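You operate a simulated robot arm through the tools that you are given. There is no shell and no other tool.

Carry out the task below with a simulated two-armed robot. There is one attempt and no reset: what you move stays moved.

## Task
Take the cap off the jar that says "Coarse" on the top of the grey table and lay it down there.

The check looks at the end state, three seconds after you hand in, the way a careful person would. Anything else that was tipped, shoved, dropped, spilled or broken makes it a failure. Lids that push on must go on centred and level and be pressed home; caps that screw on are set level and turned clockwise until they are tight.

## Robot
Two 7-joint arms with two-finger parallel grippers on one trunk, on a base that drives. Base frame: it is fixed to the floor where the robot stands at the start and does not move with it; the origin is under the middle of the robot, x ahead of it, y to its left, z up; the surface under the hand at the start is at about z = 0.74. Lengths are in m, angles in rad, forces in N, time in s.
The left shoulder is at the start at [0.05, 0.158, 1.108], the right one opposite. With the tool pointing down near the work surface each hand reaches from about 0.1 to 0.66 m from the robot's upright axis, wherever it stands, measured 20 degrees to its own side. Payload 3.91 kg a hand.
The TCP of each hand is the grasp point between the finger pads, 0.03 m short of the fingertips. In the tool frame z runs along the fingers and y along their closing line. The gripper opens to 0.11 m. The fingers are 0.02 m wide and 0.01 m thick; the gripper's body (0.048 by 0.112 m) begins 0.055 m behind the TCP.
Orientation is told as [roll, pitch, yaw] about the base's x, y, z axes, in that order, counted from this pose: with the fingers straight down and closing along the base's y, the tool's x points along the base's -x, its y along +y and its z along -z.

## Interface
- The arms move only by the tool move_arm. It takes "left_series", "right_series" or both (then of equal length, played together; a hand with none holds still); each is one flat list of numbers, 7 for each row, row after row: the shift along the base's x, y, z in units of 200 mm (1.0 is 200 mm), then the turn, a rotation vector about the base's x, y, z in units of 180 degrees (1.0 is 180 degrees), then the finger opening in mm, from 0 to 110. In form: [dx, dy, dz, rx, ry, rz, gripper, dx, dy, dz, rx, ry, rz, gripper, ...]. A call has 1 to 20 rows; each row is the pose to reach, as a shift and turn from the pose commanded when the call began. A call with a number of a shift or a turn outside -1 to 1 is refused whole. A row lasts 0.2 s, in which the tool goes at most 0.05 m and 0.15 rad; a call with a longer step from one row to the next is refused whole, and so is a gripper value outside its range. Where a pose cannot be reached the arm comes as near as it can. A force on the tool above 40 N (or 10 N above the force at the start of the call, whichever is more), or a blocked arm, ends the call early, and 0.2 s more pass. The fingers move at their own pace (about 0.153 m/s each) and stop on an object; they squeeze with about 30 N. The grip force told is the motor's: it shows also when the fingers shut on nothing. Time passes only in rows, and 0.2 s behind the last, so rows that repeat a pose let the fingers close. It gives the time, the measured TCP pose, the force on the tool (base axes), the opening and the grip force at its end, in the units of the frame above (readings bear some noise), with the torque about the TCP (base axes, N m) and any sound that the robot's microphone picked up.
- Cameras (640 x 400 px; columns grow to the right, rows downward): "scene" is now at [0.1248, 0.0114, 1.2439]; the picture's right is [0.15, -0.99, 0.00], its down [-0.49, -0.08, -0.87] and it looks along [0.86, 0.13, -0.50] (base axes); focal length 250 px, centre (320, 200). "left" rides on the left gripper at [0.072, -0.017, -0.103] in its tool frame; the picture's right is [0.23, 0.97, 0.00], its down [-0.76, 0.18, -0.62] and it looks along [-0.61, 0.14, 0.78] (tool axes); focal length 222 px, centre (320, 200). "right" rides on the right gripper at [0.073, 0.017, -0.103] in its tool frame; the picture's right is [-0.23, 0.97, 0.00], its down [-0.76, -0.18, -0.62] and it looks along [-0.61, -0.14, 0.78] (tool axes); focal length 222 px, centre (320, 200). There is no depth. A picture from a camera that has moved, and an enlarged one, comes with that camera's place and axes in the base frame and with its lens. The place of the scene camera against the robot may be out by one fixed shift of up to 0.012 m in any direction.
- grab_frame(camera): a new picture of that camera. The clock stands still meanwhile.
- raise_lower(by): slides the trunk up (or, below 0, down) by that many m; the arms and the scene camera ride with it, the base frame stays. It gives what a move gives, with no picture.
- steer(legs): drives the robot by 1 to 6 legs, each [ahead, turn to the left] in m and rad, along the robot's own axes; the way and the turn of a leg run together, so that a leg with both is an arc; at most 1.5 m and 3.142 rad a leg. The arms and the cameras ride along, it lands a little off, and it stops where it bumps. It gives what a move gives.
- head_to(pan, tilt): turns the head with the scene camera to pan (to the left, within 1.396 rad either way) and tilt (down, from -0.506 to 1.204), counted from straight ahead of the robot. It gives what a move gives.
- close_up(camera, box): a new picture of the part [left, top, right, bottom] of that camera's present view, enlarged. The clock stands still meanwhile.
- sign_off(): hands the job in; it is judged then, once.

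Places have to be worked out from the pictures, the camera data and where the tool is seen. Open the grippers and draw the arms clear of the work before you hand the job in, unless the task says otherwise.

The tools are called as a command line: name --argument value ..., lists and objects as JSON in quotes. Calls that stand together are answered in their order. move_arm: Moves the arms, as the interface text tells. Its arguments: {"type":"object","properties":{"left_series":{"type":"array","items":{"type":"number"}},"right_series":{"type":"array","items":{"type":"number"}}},"required":[]} The other tools are called the same way: raise_lower (by) slides the trunk up or down; steer (legs) drives the base; head_to (pan, tilt) turns the head that bears the scene camera; grab_frame (camera) takes a picture; close_up (camera, box) takes an enlarged picture of a part of a camera's view; sign_off () hands the job in.

At the start:

```text
time: 0.0
left_tool_pos: [0.3772, 0.2141, 1.0753]
left_tool_rot: [-0.001, 0.001, 0.001]
left_wrist_force: [0.0, 0.5, -0.2]
left_torque: [-0.01, -0.02, 0.0]
left_opening: 0.1099
left_grip_force: 0.0
right_tool_pos: [0.3961, -0.0785, 1.1283]
right_tool_rot: [0.002, 0.003, -0.001]
right_wrist_force: [0.0, 0.3, 0.3]
right_torque: [-0.01, 0.01, -0.04]
right_opening: 0.1099
right_grip_force: 0.1
trunk travel left (down, up): [-0.35, 0.132]
robot x, y, heading: [-0.0027, -0.0027, 0.001]
head pan, tilt: [0.152, 0.52]
```

scene: 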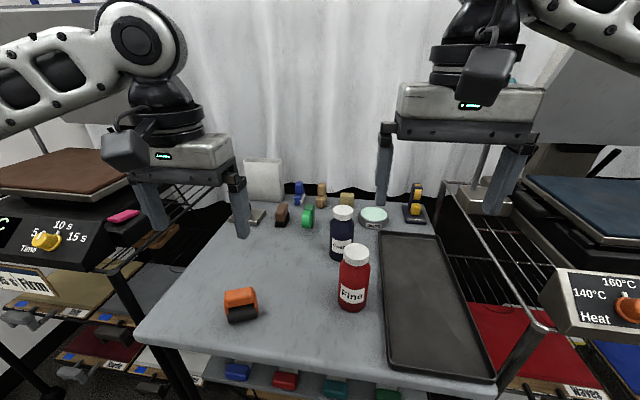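
right: 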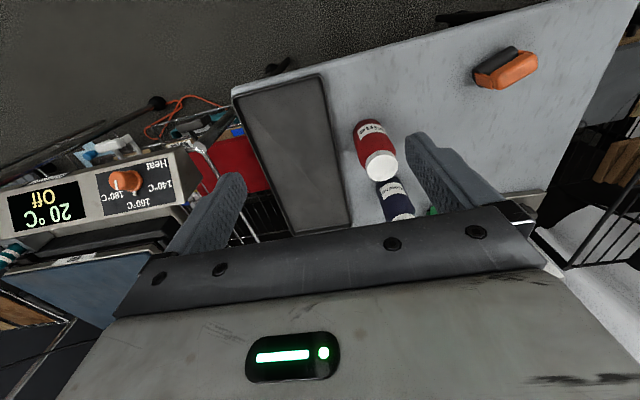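
left: 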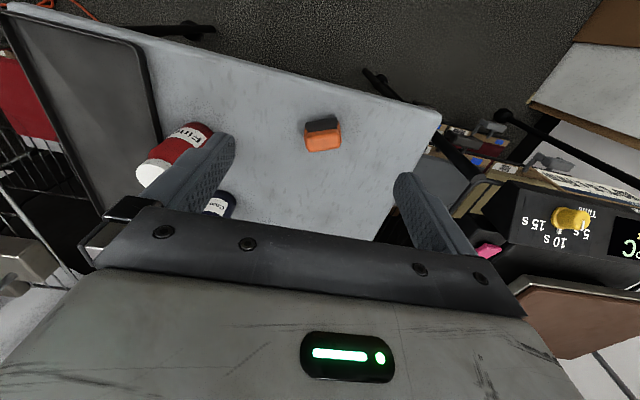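

The scene shows two jars with white caps: a red one marked "Fine" and a dark one behind it, presumably "Coarse". I take close-ups to read the label and find its place.

close_up --camera "scene" --box '[290, 180, 450, 320]'

close_up --camera "scene" --box '[220, 140, 440, 280]'

close_up --camera "right" --box '[320, 90, 480, 240]'

```text
2.86 times, centred on (370, 250) of scene
camera zoom: at [0.1248, 0.0114, 1.2439], right [0.15, -0.99, 0.0], down [-0.49, -0.08, -0.87], along [0.86, 0.13, -0.5], focal length 714 px, centre (177, 57)
```

zoom: 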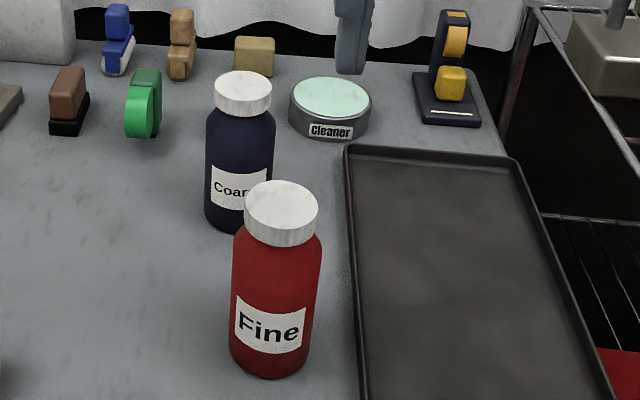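

```text
2.86 times, centred on (330, 210) of scene
camera zoom: at [0.1248, 0.0114, 1.2439], right [0.15, -0.99, 0.0], down [-0.49, -0.08, -0.87], along [0.86, 0.13, -0.5], focal length 714 px, centre (291, 171)
```

zoom: 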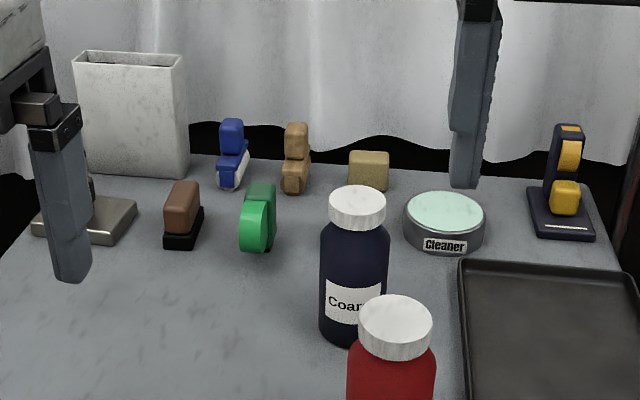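

```text
2.67 times, centred on (400, 165) of right
camera zoom: at [0.3234, -0.0615, 1.2329], right [0.23, 0.97, 0.0], down [0.76, -0.18, 0.62], along [0.61, -0.14, -0.78], focal length 592 px, centre (107, 293)
```

zoom: 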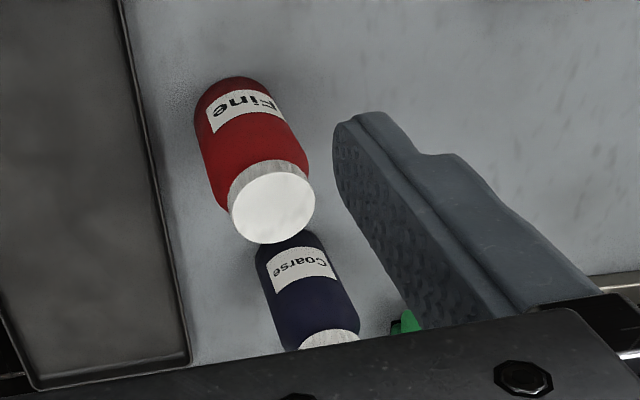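

The dark jar reads "Coarse"; I judge it at about (0.68, 0.03) with its cap top at z≈0.89, and "Fine" at about (0.515, -0.005). It is a bit far, so I look down to see how much room the base has ahead.

head_to --pan 0.0 --tilt 1.2

grab_frame --camera "scene"

```text
time: 1.1
left_tool_pos: [0.376, 0.214, 1.0749]
left_tool_rot: [-0.001, 0.0, 0.001]
left_wrist_force: [-0.5, -0.3, -1.5]
left_torque: [-0.01, 0.04, -0.01]
left_opening: 0.1099
left_grip_force: 0.0
right_tool_pos: [0.3949, -0.0792, 1.1285]
right_tool_rot: [0.001, 0.0, -0.002]
right_wrist_force: [-0.1, 0.7, 0.7]
right_torque: [-0.02, -0.03, -0.02]
right_opening: 0.1099
right_grip_force: 0.0
trunk travel left (down, up): [-0.35, 0.132]
robot x, y, heading: [0.0005, 0.0025, 0.001]
head pan, tilt: [0.0, 1.201]
```

```text
taken
camera scene: at [0.0913, -0.0023, 1.1921], right [0.0, -1.0, 0.0], down [-0.93, 0.0, -0.36], along [0.36, 0.0, -0.93], focal length 250 px, centre (320, 200)
```

scene: 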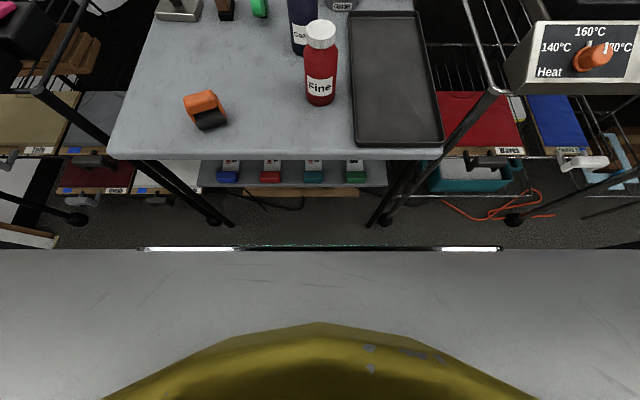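

The table's front edge is at x≈0.37 and its legs at about 0.44; everything of the robot lies behind the sight line at 0.31 on the floor. I drive ahead 0.12 m, then look at the table again.

steer --legs '[[0.12, 0.0]]'

head_to --pan 0.05 --tilt 0.75

grab_frame --camera "scene"

grab_frame --camera "right"

grab_frame --camera "left"

```text
time: 2.3
left_tool_pos: [0.4952, 0.2152, 1.074]
left_tool_rot: [-0.003, -0.001, 0.001]
left_wrist_force: [1.4, 0.1, 0.2]
left_torque: [-0.02, 0.03, -0.04]
left_opening: 0.1102
left_grip_force: 0.0
right_tool_pos: [0.5153, -0.0791, 1.1288]
right_tool_rot: [0.002, -0.001, 0.0]
right_wrist_force: [-0.3, -0.1, -0.9]
right_torque: [0.0, -0.03, -0.01]
right_opening: 0.1102
right_grip_force: 0.0
trunk travel left (down, up): [-0.35, 0.132]
robot x, y, heading: [0.116, 0.0015, 0.003]
head pan, tilt: [0.0, 1.201]
```

```text
time: 3.2
left_tool_pos: [0.494, 0.2142, 1.0742]
left_tool_rot: [-0.002, -0.001, 0.002]
left_wrist_force: [-0.3, 0.7, 0.1]
left_torque: [-0.01, -0.03, 0.02]
left_opening: 0.11
left_grip_force: 0.2
right_tool_pos: [0.5142, -0.0779, 1.129]
right_tool_rot: [0.001, -0.003, 0.0]
right_wrist_force: [-0.3, -0.3, 0.1]
right_torque: [0.03, 0.0, 0.04]
right_opening: 0.11
right_grip_force: 0.0
trunk travel left (down, up): [-0.35, 0.132]
robot x, y, heading: [0.1171, -0.0011, 0.004]
head pan, tilt: [0.051, 0.75]
```

```text
taken
camera scene: at [0.2364, 0.0021, 1.2237], right [0.05, -1.0, 0.0], down [-0.68, -0.04, -0.73], along [0.73, 0.04, -0.68], focal length 250 px, centre (320, 200)
```

scene: 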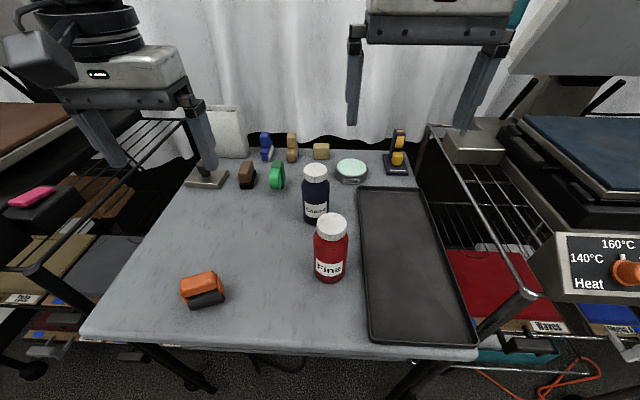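

```text
taken
camera right: at [0.4417, -0.0612, 1.2329], right [0.23, 0.97, 0.0], down [0.76, -0.18, 0.62], along [0.61, -0.14, -0.78], focal length 222 px, centre (320, 200)
```

right: 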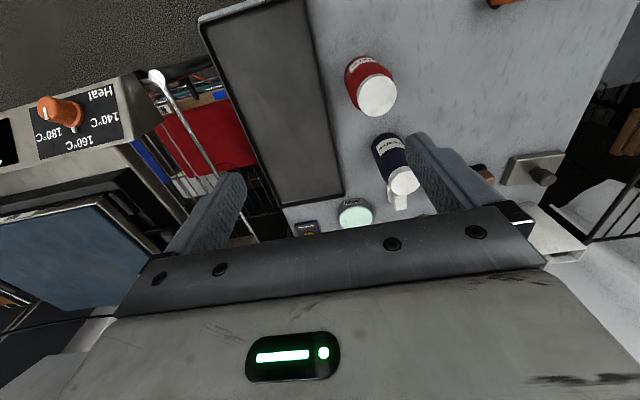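

```text
taken
camera left: at [0.4207, 0.1982, 1.1777], right [-0.23, 0.97, 0.0], down [0.76, 0.18, 0.62], along [0.61, 0.14, -0.78], focal length 222 px, centre (320, 200)
```

left: 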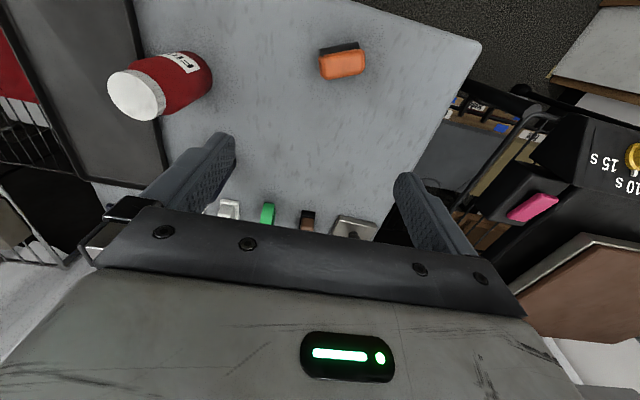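

After driving, both jars stand untouched; combining the scene and right views I put Coarse near (0.69, 0.038), cap top about z 0.89-0.90. My plan is left hand holding the body from the front-left, tilted, and right hand unscrewing from above; first I turn the left hand to that posture in free air (yaw -45°).

move_arm --left_series '[0, 0, 0, 0, 0, -0.042, 110, 0, 0.0, 0, 0, 0, -0.083, 110, 0, 0, 0, 0, 0, -0.125, 110, 0, 0, 0, 0, 0, -0.167, 110, 0, 0, 0, 0, 0, -0.208, 110, 0, 0, 0, 0, 0, -0.25, 110, 0, 0, 0, 0, 0, -0.25, 110]'

```text
time: 4.8
left_tool_pos: [0.4949, 0.2148, 1.0754]
left_tool_rot: [-0.002, 0.0, -0.785]
left_wrist_force: [0.6, 0.4, 0.7]
left_torque: [0.04, 0.01, -0.02]
left_opening: 0.1099
left_grip_force: 0.0
right_tool_pos: [0.5138, -0.0784, 1.1291]
right_tool_rot: [0.0, -0.002, -0.001]
right_wrist_force: [-0.4, -0.7, -0.9]
right_torque: [0.01, -0.01, 0.0]
right_opening: 0.1101
right_grip_force: 0.1
trunk travel left (down, up): [-0.35, 0.132]
robot x, y, heading: [0.117, -0.0023, 0.001]
head pan, tilt: [0.051, 0.75]
```

The yaw went cleanly. Now I tilt the left tool forward about the horizontal axis (0.707, 0.707, 0) by -55°.

move_arm --left_series '[0, 0, 0, -0.031, -0.031, 0, 110, 0, 0, 0, -0.062, -0.062, 0, 110, 0, 0, 0, -0.093, -0.093, 0, 110, 0, 0, 0, -0.124, -0.124, 0, 110, 0, 0, 0, -0.155, -0.155, 0, 110, 0, 0, 0, -0.186, -0.186, 0, 110, 0, 0, 0, -0.216, -0.216, 0, 110, 0, 0, 0, -0.216, -0.216, 0, 110]'

grab_frame --camera "left"

grab_frame --camera "scene"

```text
time: 6.6
left_tool_pos: [0.494, 0.2146, 1.0742]
left_tool_rot: [-0.002, -0.959, -0.782]
left_wrist_force: [-0.5, -0.3, -0.5]
left_torque: [0.0, -0.01, 0.0]
left_opening: 0.11
left_grip_force: 0.0
right_tool_pos: [0.5136, -0.0784, 1.1279]
right_tool_rot: [0.002, -0.005, 0.0]
right_wrist_force: [0.0, -0.1, -0.4]
right_torque: [0.02, 0.0, 0.03]
right_opening: 0.11
right_grip_force: 0.0
trunk travel left (down, up): [-0.35, 0.132]
robot x, y, heading: [0.1178, 0.0001, 0.003]
head pan, tilt: [0.051, 0.75]
```

```text
taken
camera left: at [0.3919, 0.2923, 1.074], right [0.6, 0.78, -0.19], down [0.07, 0.18, 0.98], along [0.8, -0.6, 0.05], focal length 222 px, centre (320, 200)
```

left: 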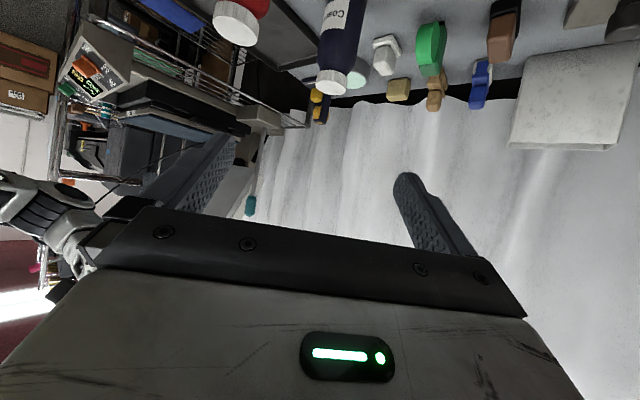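

```text
taken
camera scene: at [0.2365, 0.0021, 1.2238], right [0.05, -1.0, 0.0], down [-0.68, -0.04, -0.73], along [0.73, 0.04, -0.68], focal length 250 px, centre (320, 200)
```

scene: 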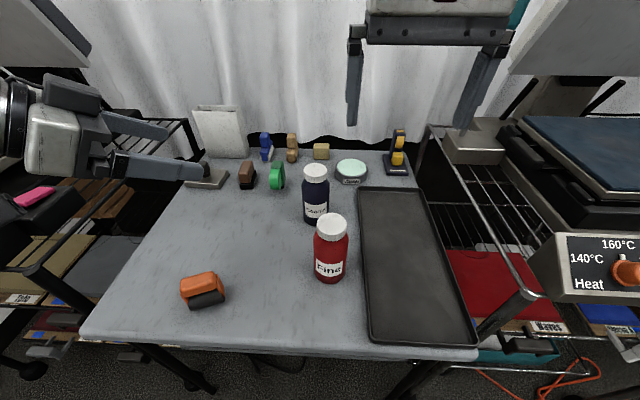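

The tilt went as commanded. I zoom onto the left hand to see what the dark box on its upper side is, since it matters for clearance to the right hand.

close_up --camera "scene" --box '[0, 50, 240, 200]'

close_up --camera "left" --box '[180, 0, 460, 175]'

```text
2.67 times, centred on (120, 125) of scene
camera zoom: at [0.2365, 0.0021, 1.2238], right [0.05, -1.0, 0.0], down [-0.68, -0.04, -0.73], along [0.73, 0.04, -0.68], focal length 666 px, centre (853, 400)
```

zoom: 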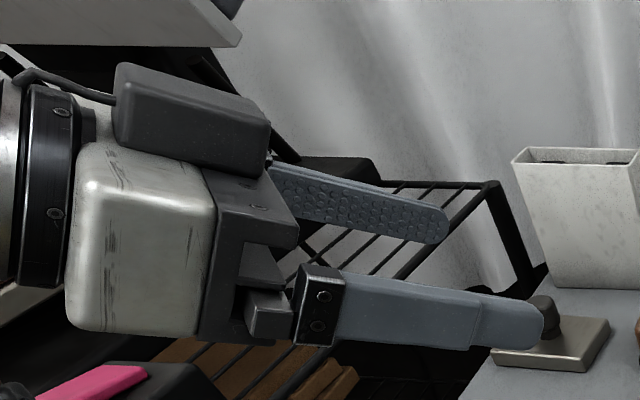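

```text
2.29 times, centred on (320, 88) of left
camera zoom: at [0.3919, 0.2923, 1.074], right [0.6, 0.78, -0.19], down [0.07, 0.18, 0.98], along [0.8, -0.6, 0.05], focal length 508 px, centre (320, 457)
```

zoom: 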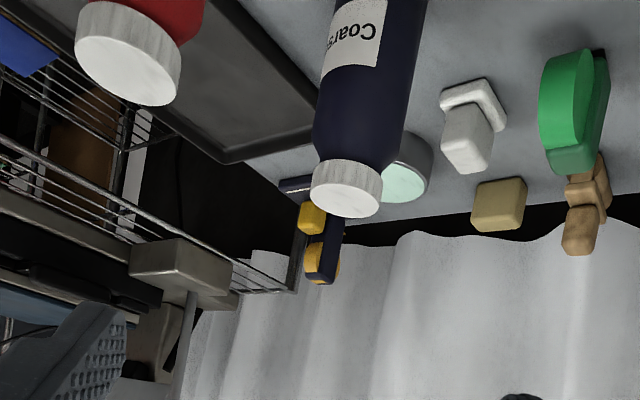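

The upper box and the lower camera of the left hand leave room if I tilt it 30° below horizontal and grip a bit short. Triangulating left and right views puts Coarse at about (0.700, 0.0385) with cap top z≈0.89. I bring the right hand above and behind it for a sharper look.

move_arm --right_series '[0.12, 0.09, -0.09, 0, 0, 0, 110, 0.24, 0.18, -0.18, 0, 0, 0, 110, 0.36, 0.27, -0.27, 0, 0, 0, 110, 0.48, 0.36, -0.36, 0, 0, 0, 110, 0.6, 0.45, -0.45, 0, 0, 0, 110, 0.73, 0.54, -0.54, 0, 0, 0, 110, 0.73, 0.54, -0.54, 0, 0, 0, 110]'

grab_frame --camera "right"

grab_frame --camera "scene"

```text
time: 8.2
left_tool_pos: [0.4947, 0.2139, 1.0738]
left_tool_rot: [-0.005, -0.959, -0.782]
left_wrist_force: [-0.7, 0.3, -0.5]
left_torque: [0.01, -0.03, -0.02]
left_opening: 0.1101
left_grip_force: 0.1
right_tool_pos: [0.6594, 0.0314, 1.0198]
right_tool_rot: [0.001, -0.003, 0.001]
right_wrist_force: [-0.5, -0.2, 0.1]
right_torque: [-0.01, 0.0, 0.01]
right_opening: 0.1097
right_grip_force: 0.1
trunk travel left (down, up): [-0.35, 0.132]
robot x, y, heading: [0.1191, 0.0009, -0.001]
head pan, tilt: [0.051, 0.75]
```

```text
taken
camera right: at [0.5875, 0.0479, 1.1243], right [0.23, 0.97, 0.0], down [0.76, -0.18, 0.62], along [0.61, -0.14, -0.78], focal length 222 px, centre (320, 200)
```

right: 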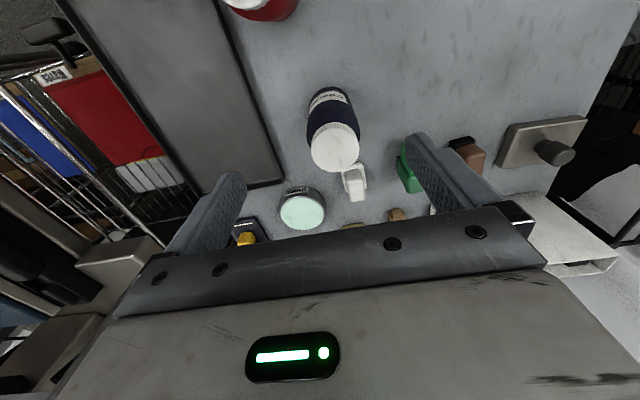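

```text
taken
camera scene: at [0.2364, 0.0019, 1.2238], right [0.05, -1.0, 0.0], down [-0.68, -0.04, -0.73], along [0.73, 0.04, -0.68], focal length 250 px, centre (320, 200)
```

scene: 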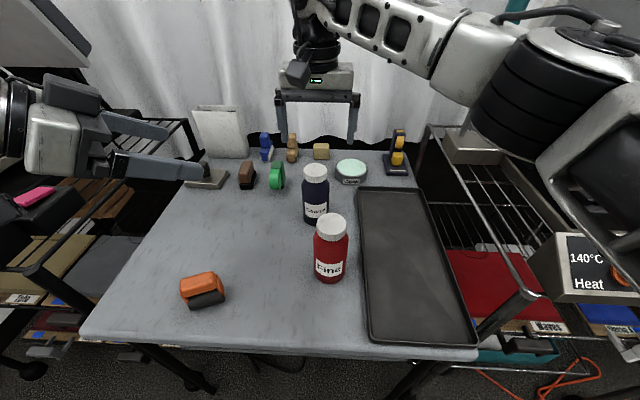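

The right hand is in reach and sees the cap and the jar body well. I zoom in to measure.

close_up --camera "right" --box '[280, 70, 400, 210]'

close_up --camera "scene" --box '[270, 140, 370, 240]'

```text
2.86 times, centred on (340, 140) of right
camera zoom: at [0.5875, 0.0479, 1.1243], right [0.23, 0.97, 0.0], down [0.76, -0.18, 0.62], along [0.61, -0.14, -0.78], focal length 635 px, centre (263, 371)
```

zoom: 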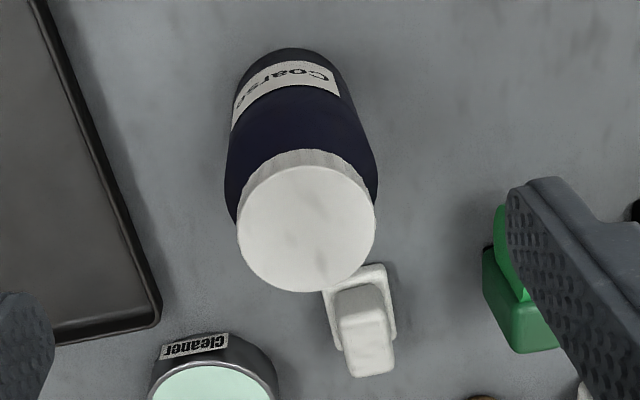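

```text
4.00 times, centred on (320, 190) of scene
camera zoom: at [0.2364, 0.0019, 1.2238], right [0.05, -1.0, 0.0], down [-0.68, -0.04, -0.73], along [0.73, 0.04, -0.68], focal length 999 px, centre (320, 240)
```

zoom: 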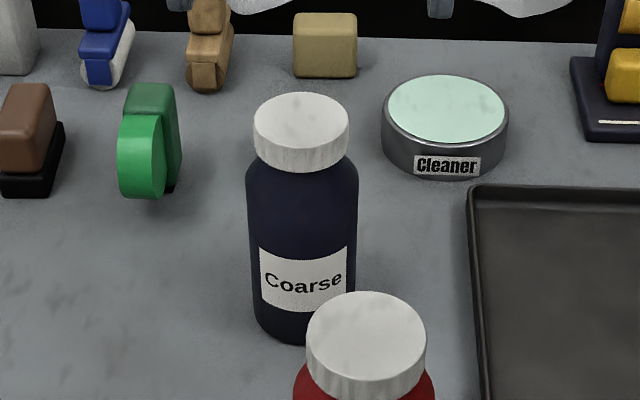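

From the right view the cap centre is near (0.703, 0.038), top z≈0.889, diameter ≈0.054; the orange item by the left means I should come in diagonally from above. I move the left hand to a pre-grasp back-left and above the jar with a further 5° tilt, and raise the right hand a little.

move_arm --left_series '[0.095, -0.07, -0.137, -0.004, -0.004, 0, 110, 0.19, -0.138, -0.274, -0.007, -0.007, 0, 110, 0.287, -0.206, -0.41, -0.01, -0.01, 0, 110, 0.383, -0.275, -0.547, -0.014, -0.014, 0, 110, 0.48, -0.344, -0.684, -0.017, -0.017, 0, 110, 0.575, -0.4125, -0.82, -0.0196, -0.0196, 0, 110, 0.575, -0.4125, -0.82, -0.0196, -0.0196, 0, 110]' --right_series '[0, 0, 0.1, 0, 0, 0, 110, 0, 0, 0.2, 0, 0, 0, 110, 0, 0, 0.3, 0, 0, 0, 110, 0, 0, 0.3, 0, 0, 0, 110, 0, 0, 0.3, 0, 0, 0, 110, 0, 0, 0.3, 0, 0, 0, 110, 0, 0, 0.3, 0, 0, 0, 110]'

grab_frame --camera "left"

grab_frame --camera "right"

grab_frame --camera "scene"

```text
time: 9.8
left_tool_pos: [0.6106, 0.1319, 0.9119]
left_tool_rot: [-0.003, -1.047, -0.781]
left_wrist_force: [-0.3, 0.1, -0.7]
left_torque: [0.03, -0.04, 0.02]
left_opening: 0.1098
left_grip_force: 0.1
right_tool_pos: [0.6596, 0.0297, 1.0806]
right_tool_rot: [-0.001, -0.002, 0.0]
right_wrist_force: [-0.1, 0.0, 0.5]
right_torque: [-0.04, 0.01, -0.02]
right_opening: 0.1099
right_grip_force: 0.0
trunk travel left (down, up): [-0.35, 0.132]
robot x, y, heading: [0.1178, -0.0027, 0.004]
head pan, tilt: [0.051, 0.75]
```

```text
taken
camera left: at [0.5079, 0.2094, 0.9002], right [0.61, 0.77, -0.2], down [0.02, 0.24, 0.97], along [0.79, -0.59, 0.13], focal length 222 px, centre (320, 200)
```

left: 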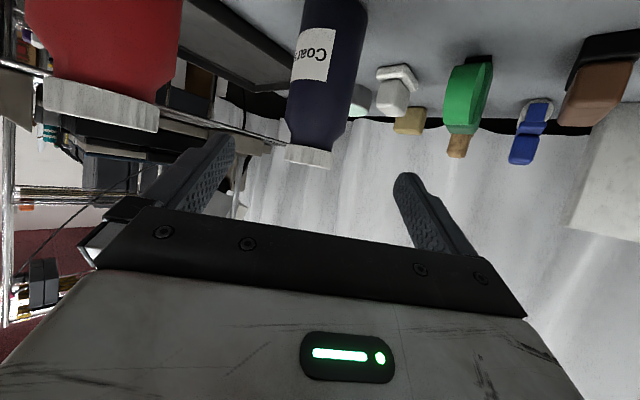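

```text
taken
camera right: at [0.5877, 0.0469, 1.1845], right [0.23, 0.97, 0.0], down [0.76, -0.18, 0.62], along [0.61, -0.14, -0.78], focal length 222 px, centre (320, 200)
```

right: 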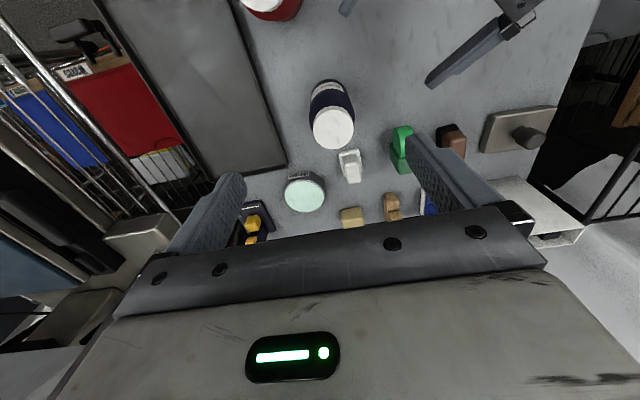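

```text
taken
camera scene: at [0.2364, 0.0021, 1.2238], right [0.05, -1.0, 0.0], down [-0.68, -0.04, -0.73], along [0.73, 0.04, -0.68], focal length 250 px, centre (320, 200)
```

scene: 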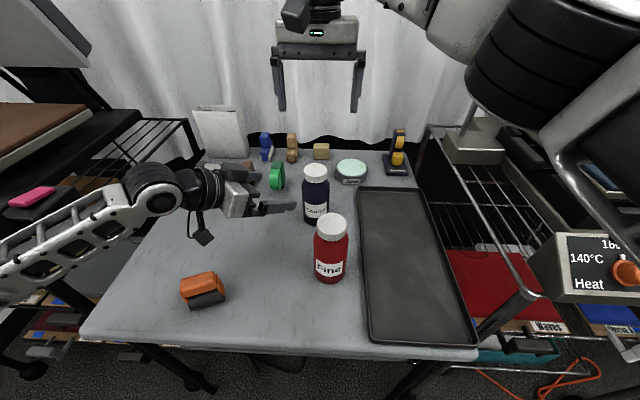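

The left view's cap position (≈308,160) matches my prediction (311,158), so the jar estimate is good. I go 60% of the diagonal approach with the left hand, then check centring between the fingers.

move_arm --left_series '[0.063, -0.064, -0.088, 0, 0, 0, 110, 0.126, -0.128, -0.175, 0, 0, 0, 110, 0.189, -0.192, -0.263, 0, 0, 0, 110, 0.252, -0.256, -0.351, 0, 0, 0, 110, 0.252, -0.256, -0.351, 0, 0, 0, 110]'

grab_frame --camera "left"

close_up --camera "right" --box '[260, 0, 520, 160]'

close_up --camera "scene" --box '[180, 140, 380, 290]'

```text
time: 11.0
left_tool_pos: [0.6615, 0.0811, 0.8411]
left_tool_rot: [-0.006, -1.046, -0.78]
left_wrist_force: [0.5, -0.8, 0.8]
left_torque: [0.0, 0.01, 0.0]
left_opening: 0.1101
left_grip_force: 0.0
right_tool_pos: [0.6604, 0.0302, 1.0798]
right_tool_rot: [0.002, -0.002, -0.001]
right_wrist_force: [0.6, 0.5, 0.6]
right_torque: [0.0, -0.02, 0.0]
right_opening: 0.1096
right_grip_force: 0.0
trunk travel left (down, up): [-0.35, 0.132]
robot x, y, heading: [0.1175, -0.0002, 0.004]
head pan, tilt: [0.051, 0.75]
```

```text
taken
camera left: at [0.5586, 0.1578, 0.8292], right [0.61, 0.77, -0.2], down [0.02, 0.24, 0.97], along [0.79, -0.59, 0.13], focal length 222 px, centre (320, 200)
```

left: 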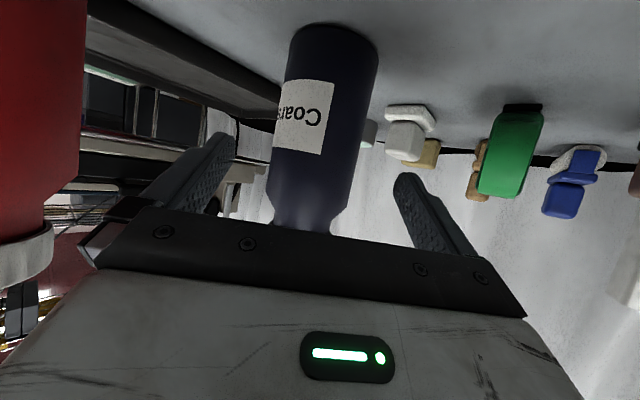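

```text
2.46 times, centred on (390, 80) of right
camera zoom: at [0.5878, 0.0468, 1.1845], right [0.23, 0.97, 0.0], down [0.76, -0.18, 0.62], along [0.61, -0.14, -0.78], focal length 547 px, centre (148, 495)
```

zoom: 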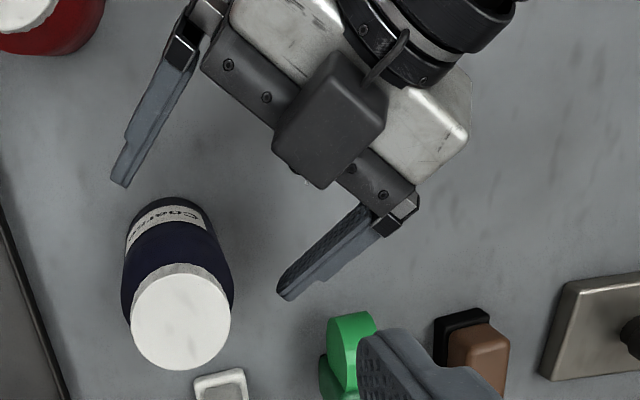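

```text
2.67 times, centred on (280, 215) of scene
camera zoom: at [0.2364, 0.0021, 1.2238], right [0.05, -1.0, 0.0], down [-0.68, -0.04, -0.73], along [0.73, 0.04, -0.68], focal length 666 px, centre (427, 160)
```

zoom: 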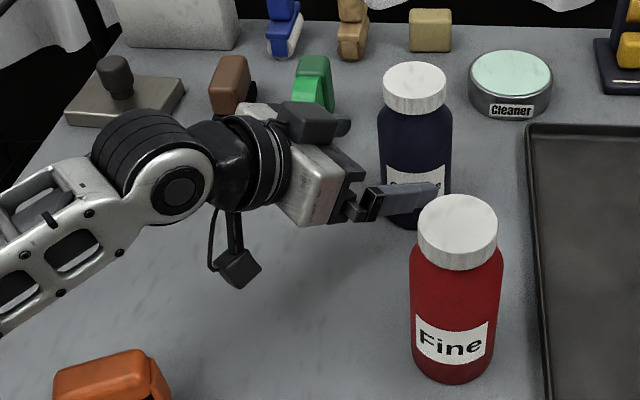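

The jar is nicely between the left fingers. I zoom the left view to measure the centring before the last stretch.

close_up --camera "left" --box '[200, 10, 440, 240]'

```text
1.74 times, centred on (320, 125) of left
camera zoom: at [0.5586, 0.1578, 0.8292], right [0.61, 0.77, -0.2], down [0.02, 0.24, 0.97], along [0.79, -0.59, 0.13], focal length 386 px, centre (320, 330)
```

zoom: 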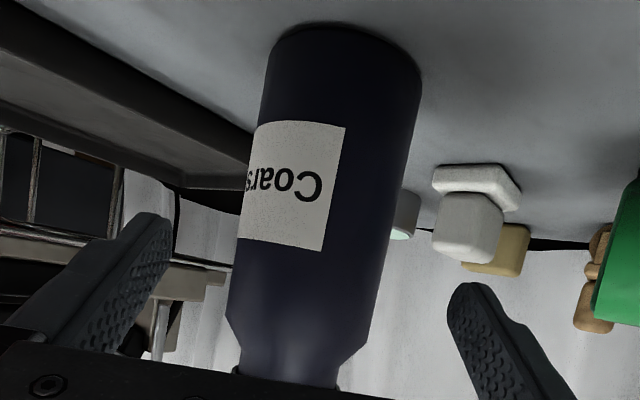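

The axis is within 1 mm of prediction and the body is ≈0.07 m across. I complete the approach with the left hand, still open.

move_arm --left_series '[0.042, -0.043, -0.059, 0, 0, 0, 110, 0.084, -0.086, -0.117, 0, 0, 0, 110, 0.126, -0.128, -0.176, 0, 0, 0, 110, 0.168, -0.171, -0.234, 0, 0, 0, 110, 0.168, -0.171, -0.234, 0, 0, 0, 110]'

close_up --camera "right" --box '[260, 0, 520, 160]'

close_up --camera "scene" --box '[180, 140, 380, 290]'

grab_frame --camera "left"

```text
time: 12.2
left_tool_pos: [0.6932, 0.0469, 0.7942]
left_tool_rot: [-0.005, -1.048, -0.782]
left_wrist_force: [0.6, -0.4, -0.1]
left_torque: [-0.01, 0.0, 0.0]
left_opening: 0.11
left_grip_force: 0.0
right_tool_pos: [0.6604, 0.0293, 1.0807]
right_tool_rot: [0.001, -0.002, 0.0]
right_wrist_force: [0.7, -0.2, 0.8]
right_torque: [-0.01, 0.0, 0.01]
right_opening: 0.1099
right_grip_force: 0.0
trunk travel left (down, up): [-0.35, 0.132]
robot x, y, heading: [0.119, -0.0023, 0.006]
head pan, tilt: [0.051, 0.75]
```

```text
2.46 times, centred on (390, 80) of right
camera zoom: at [0.5878, 0.0468, 1.1844], right [0.23, 0.97, 0.0], down [0.76, -0.18, 0.62], along [0.61, -0.14, -0.78], focal length 547 px, centre (148, 495)
```

zoom: 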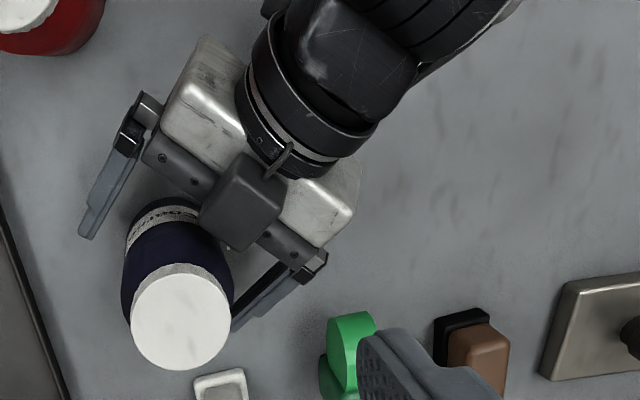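

```text
2.67 times, centred on (280, 215) of scene
camera zoom: at [0.2364, 0.0021, 1.2238], right [0.05, -1.0, 0.0], down [-0.68, -0.04, -0.73], along [0.73, 0.04, -0.68], focal length 666 px, centre (427, 160)
```

zoom: 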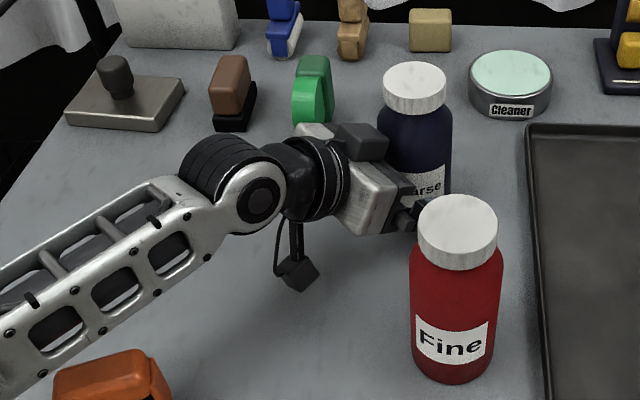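

```text
taken
camera left: at [0.5906, 0.1236, 0.7833], right [0.61, 0.77, -0.2], down [0.01, 0.24, 0.97], along [0.79, -0.59, 0.13], focal length 222 px, centre (320, 200)
```

left: 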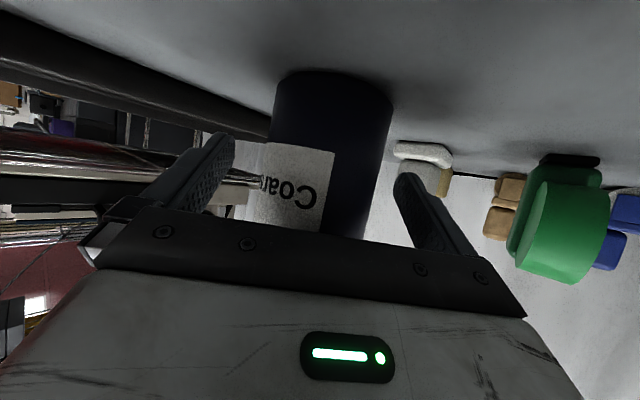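

The jar sits centred between the left fingers with nothing touched. I close the left gripper gently in steps.

move_arm --left_series '[0, 0, 0, 0, 0, 0, 90, 0, 0, 0, 0, 0, 0, 80, 0, 0, 0, 0, 0, 0, 75, 0, 0, 0, 0, 0, 0, 72, 0, 0, 0, 0, 0, 0, 70, 0, 0, 0, 0, 0, 0, 68, 0, 0, 0, 0, 0, 0, 60, 0, 0, 0, 0, 0, 0, 40]'

grab_frame --camera "left"

close_up --camera "right" --box '[260, 0, 520, 160]'

grab_frame --camera "scene"

```text
time: 14.0
left_tool_pos: [0.6926, 0.0451, 0.7936]
left_tool_rot: [-0.005, -1.046, -0.782]
left_wrist_force: [0.5, -0.7, 0.4]
left_torque: [0.06, -0.05, -0.01]
left_opening: 0.0671
left_grip_force: 29.9
right_tool_pos: [0.6595, 0.0293, 1.0802]
right_tool_rot: [0.002, -0.001, -0.001]
right_wrist_force: [-0.6, -0.5, 0.9]
right_torque: [0.01, -0.01, -0.01]
right_opening: 0.1102
right_grip_force: 0.1
trunk travel left (down, up): [-0.35, 0.132]
robot x, y, heading: [0.1223, -0.0018, -0.002]
head pan, tilt: [0.051, 0.75]
```

```text
taken
camera left: at [0.5906, 0.1237, 0.7835], right [0.61, 0.77, -0.2], down [0.02, 0.24, 0.97], along [0.79, -0.59, 0.13], focal length 222 px, centre (320, 200)
```

left: 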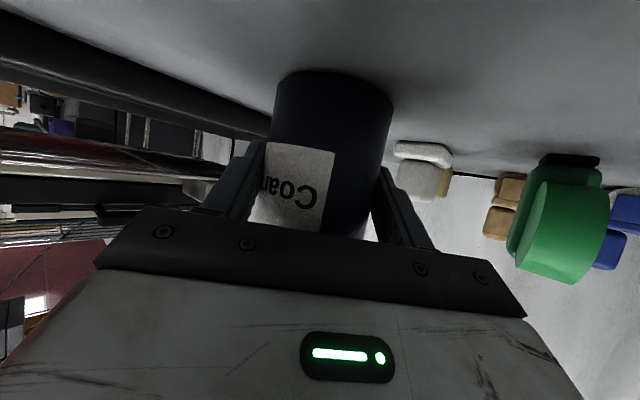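

```text
2.46 times, centred on (390, 80) of right
camera zoom: at [0.5878, 0.0468, 1.1844], right [0.23, 0.97, 0.0], down [0.76, -0.18, 0.62], along [0.61, -0.14, -0.78], focal length 547 px, centre (148, 495)
```

zoom: 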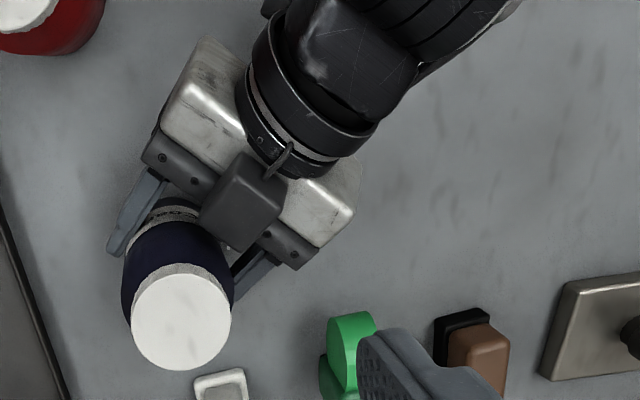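

```text
taken
camera scene: at [0.2364, 0.002, 1.2238], right [0.05, -1.0, 0.0], down [-0.68, -0.04, -0.73], along [0.73, 0.04, -0.68], focal length 250 px, centre (320, 200)
```

scene: 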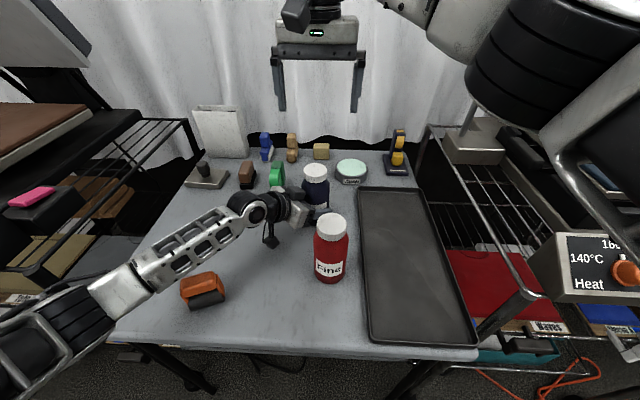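

The left hand holds the body at 30 N, opening 0.067, and the jar hasn't moved. I bring the right hand over the cap at z≈0.96, fingers opened to 72 mm, and check centring.

move_arm --right_series '[0.05, 0.01, -0.12, 0, 0, 0, 72, 0.1, 0.02, -0.24, 0, 0, 0, 72, 0.15, 0.03, -0.36, 0, 0, 0, 72, 0.2, 0.04, -0.48, 0, 0, 0, 72, 0.2175, 0.0415, -0.6, 0, 0, 0, 72, 0.2175, 0.0415, -0.6, 0, 0, 0, 72]'

grab_frame --camera "right"

close_up --camera "scene" --box '[220, 100, 400, 240]'

```text
time: 15.4
left_tool_pos: [0.6925, 0.0464, 0.7948]
left_tool_rot: [-0.005, -1.047, -0.781]
left_wrist_force: [-0.6, 0.5, 0.1]
left_torque: [0.03, -0.06, 0.03]
left_opening: 0.0672
left_grip_force: 30.3
right_tool_pos: [0.6943, 0.0357, 0.9618]
right_tool_rot: [0.002, -0.002, -0.001]
right_wrist_force: [0.3, 0.1, -0.2]
right_torque: [0.0, 0.01, 0.02]
right_opening: 0.0722
right_grip_force: 0.2
right hand out of reach, approached as far as the arm can: row 4, 5, 6
trunk travel left (down, up): [-0.35, 0.132]
robot x, y, heading: [0.1186, 0.0007, 0.003]
head pan, tilt: [0.051, 0.75]
```

```text
taken
camera right: at [0.6222, 0.0526, 1.0659], right [0.23, 0.97, 0.0], down [0.76, -0.18, 0.62], along [0.61, -0.14, -0.78], focal length 222 px, centre (320, 200)
```

right: 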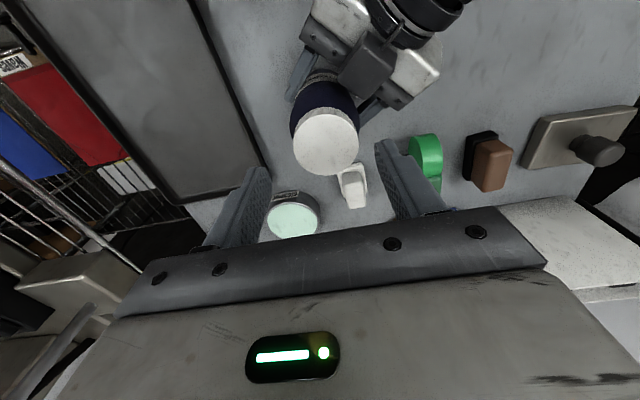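

```text
2.86 times, centred on (310, 170) of scene
camera zoom: at [0.2364, 0.0021, 1.2238], right [0.05, -1.0, 0.0], down [-0.68, -0.04, -0.73], along [0.73, 0.04, -0.68], focal length 714 px, centre (349, 286)
```

zoom: 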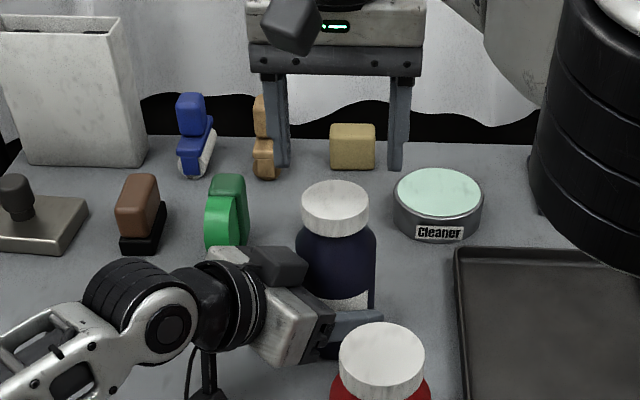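

The right hand stops 9 mm short of the cap: out of reach from here. I look down with the head to see whether the base can go a few more centimetres ahead before deciding.

head_to --pan -0.7 --tilt 1.2

grab_frame --camera "scene"

head_to --pan 0.0 --tilt 1.2

grab_frame --camera "scene"

```text
time: 16.5
left_tool_pos: [0.6926, 0.0467, 0.7955]
left_tool_rot: [-0.004, -1.046, -0.781]
left_wrist_force: [0.4, 0.3, 0.5]
left_torque: [0.06, -0.09, -0.05]
left_opening: 0.0672
left_grip_force: 29.7
right_tool_pos: [0.6957, 0.0344, 0.9618]
right_tool_rot: [0.002, -0.002, 0.002]
right_wrist_force: [0.1, 0.4, 0.3]
right_torque: [0.02, 0.01, 0.0]
right_opening: 0.0723
right_grip_force: 0.1
trunk travel left (down, up): [-0.35, 0.132]
robot x, y, heading: [0.1135, 0.0024, -0.003]
head pan, tilt: [-0.7, 1.201]
```

```text
taken
camera scene: at [0.1965, -0.0381, 1.1921], right [-0.64, -0.77, 0.0], down [-0.71, 0.6, -0.36], along [0.28, -0.23, -0.93], focal length 250 px, centre (320, 200)
```

scene: 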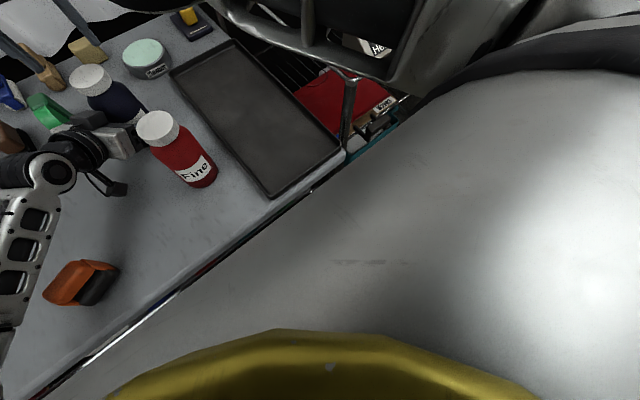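

```text
time: 17.6
left_tool_pos: [0.693, 0.0461, 0.7948]
left_tool_rot: [-0.006, -1.048, -0.782]
left_wrist_force: [-0.2, 0.1, 0.4]
left_torque: [0.06, -0.08, -0.01]
left_opening: 0.0672
left_grip_force: 29.9
right_tool_pos: [0.6936, 0.0355, 0.9614]
right_tool_rot: [0.001, -0.001, -0.001]
right_wrist_force: [0.6, 0.5, -0.5]
right_torque: [0.02, -0.02, -0.02]
right_opening: 0.0721
right_grip_force: 0.0
trunk travel left (down, up): [-0.35, 0.132]
robot x, y, heading: [0.1174, -0.0004, -0.005]
head pan, tilt: [0.0, 1.201]
```

```text
taken
camera scene: at [0.2095, -0.0022, 1.1921], right [0.0, -1.0, 0.0], down [-0.93, 0.0, -0.36], along [0.36, 0.0, -0.93], focal length 250 px, centre (320, 200)
```

scene: 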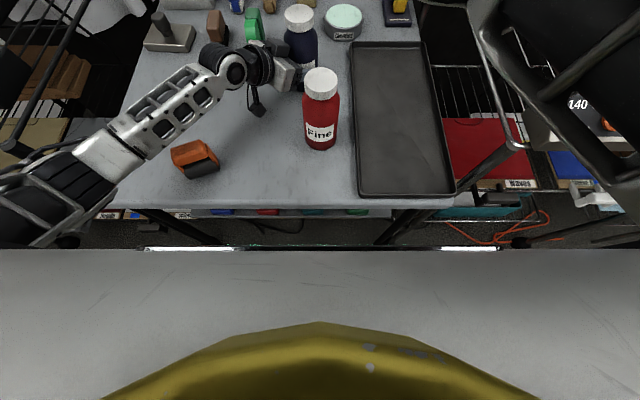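

The base itself can't be seen, but the shelf and table edge leave several centimetres by the sight lines. I release the jar, draw the left hand back up the same way (plus 40 mm toward me) and lift and pull back the right hand, before driving 40 mm ahead.

move_arm --left_series '[0, 0, 0, 0, 0, 0, 80, 0, 0, 0, 0, 0, 0, 110, 0, 0, 0, 0, 0, 0, 110, -0.07, 0.071, 0.0975, 0, 0, 0, 110, -0.14, 0.142, 0.195, 0, 0, 0, 110, -0.21, 0.213, 0.2925, 0, 0, 0, 110, -0.28, 0.284, 0.39, 0, 0, 0, 110, -0.35, 0.356, 0.4875, 0, 0, 0, 110, -0.42, 0.427, 0.585, 0, 0, 0, 110, -0.52, 0.427, 0.585, 0, 0, 0, 110, -0.62, 0.427, 0.585, 0, 0, 0, 110, -0.62, 0.427, 0.585, 0, 0, 0, 110]' --right_series '[0, 0, 0.15, 0, 0, 0, 72, 0, 0, 0.3, 0, 0, 0, 72, -0.1, 0, 0.4, 0, 0, 0, 72, -0.2, 0, 0.4, 0, 0, 0, 72, -0.2, 0, 0.4, 0, 0, 0, 72, -0.2, 0, 0.4, 0, 0, 0, 72, -0.2, 0, 0.4, 0, 0, 0, 72, -0.2, 0, 0.4, 0, 0, 0, 72, -0.2, 0, 0.4, 0, 0, 0, 72, -0.2, 0, 0.4, 0, 0, 0, 72, -0.2, 0, 0.4, 0, 0, 0, 72, -0.2, 0, 0.4, 0, 0, 0, 72]'

grab_frame --camera "right"

```text
time: 20.1
left_tool_pos: [0.5691, 0.1308, 0.9126]
left_tool_rot: [-0.004, -1.049, -0.779]
left_wrist_force: [-0.2, -0.8, 0.6]
left_torque: [-0.01, -0.01, -0.04]
left_opening: 0.11
left_grip_force: 0.1
right_tool_pos: [0.6552, 0.0364, 1.0413]
right_tool_rot: [0.002, -0.003, 0.0]
right_wrist_force: [-0.7, 0.6, -0.1]
right_torque: [0.02, -0.04, -0.01]
right_opening: 0.0721
right_grip_force: 0.0
right hand out of reach, approached as far as the arm can: row 2
trunk travel left (down, up): [-0.35, 0.132]
robot x, y, heading: [0.1161, 0.0004, 0.005]
head pan, tilt: [0.0, 1.201]
```

```text
taken
camera right: at [0.5832, 0.0542, 1.1452], right [0.23, 0.97, 0.0], down [0.76, -0.18, 0.62], along [0.61, -0.14, -0.78], focal length 222 px, centre (320, 200)
```

right: 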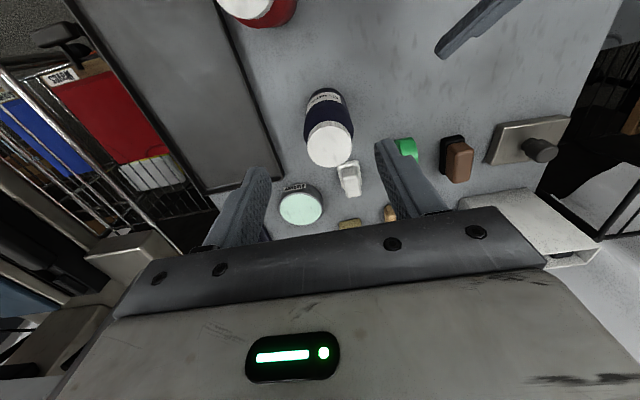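

The jar is released and standing, both hands clear. I drive 40 mm ahead.

steer --legs '[[0.04, 0.0]]'

head_to --pan 0.05 --tilt 0.85

grab_frame --camera "scene"

close_up --camera "right" --box '[260, 0, 520, 200]'

grab_frame --camera "left"

```text
time: 21.0
left_tool_pos: [0.6108, 0.1312, 0.9112]
left_tool_rot: [-0.004, -1.046, -0.78]
left_wrist_force: [0.4, 0.5, -1.1]
left_torque: [-0.03, -0.02, -0.04]
left_opening: 0.1101
left_grip_force: 0.1
right_tool_pos: [0.696, 0.0356, 1.0413]
right_tool_rot: [0.002, -0.001, -0.003]
right_wrist_force: [0.5, -0.6, -0.4]
right_torque: [0.0, 0.0, -0.03]
right_opening: 0.0723
right_grip_force: 0.0
trunk travel left (down, up): [-0.35, 0.132]
robot x, y, heading: [0.1545, -0.0017, 0.0]
head pan, tilt: [0.0, 1.201]
```

```text
time: 21.9
left_tool_pos: [0.6101, 0.1307, 0.9103]
left_tool_rot: [-0.006, -1.048, -0.782]
left_wrist_force: [0.1, 0.4, -0.3]
left_torque: [0.0, 0.0, -0.02]
left_opening: 0.11
left_grip_force: 0.0
right_tool_pos: [0.6956, 0.0365, 1.0419]
right_tool_rot: [0.002, 0.0, -0.003]
right_wrist_force: [0.6, -0.1, 0.6]
right_torque: [0.0, -0.06, -0.02]
right_opening: 0.0723
right_grip_force: 0.1
trunk travel left (down, up): [-0.35, 0.132]
robot x, y, heading: [0.1594, -0.0009, -0.001]
head pan, tilt: [0.051, 0.85]
```

```text
taken
camera scene: at [0.2714, 0.0018, 1.2157], right [0.05, -1.0, 0.0], down [-0.75, -0.04, -0.66], along [0.66, 0.03, -0.75], focal length 250 px, centre (320, 200)
```

scene: 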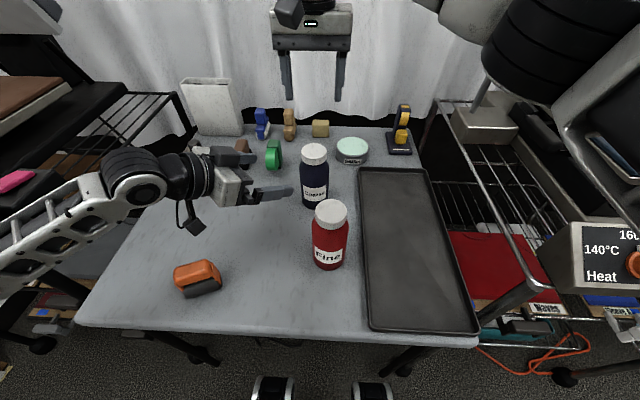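

```text
2.00 times, centred on (390, 100) of right
camera zoom: at [0.6229, 0.054, 1.1452], right [0.23, 0.97, 0.0], down [0.76, -0.18, 0.62], along [0.61, -0.14, -0.78], focal length 444 px, centre (180, 400)
```

zoom: 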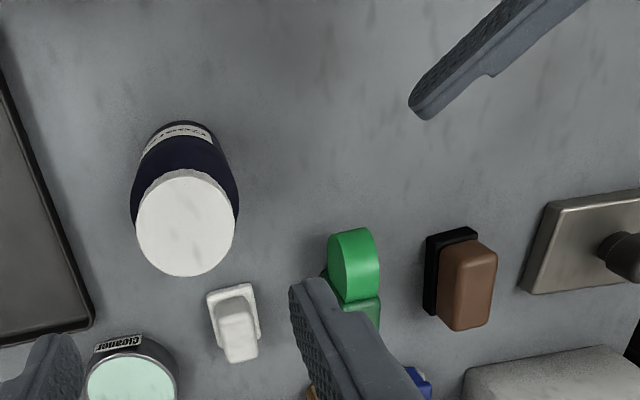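

```text
taken
camera left: at [0.5073, 0.2092, 0.8999], right [0.61, 0.77, -0.2], down [0.02, 0.24, 0.97], along [0.79, -0.59, 0.13], focal length 222 px, centre (320, 200)
```

left: 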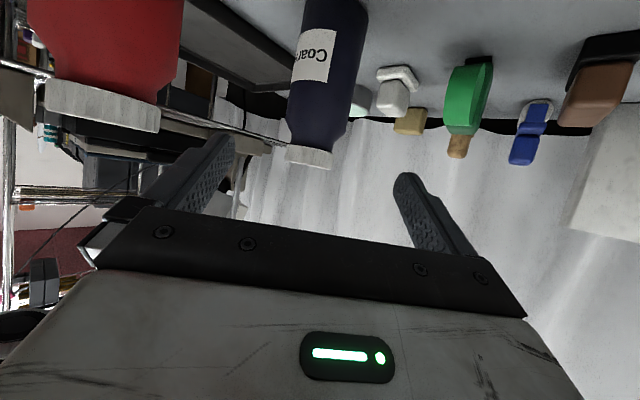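

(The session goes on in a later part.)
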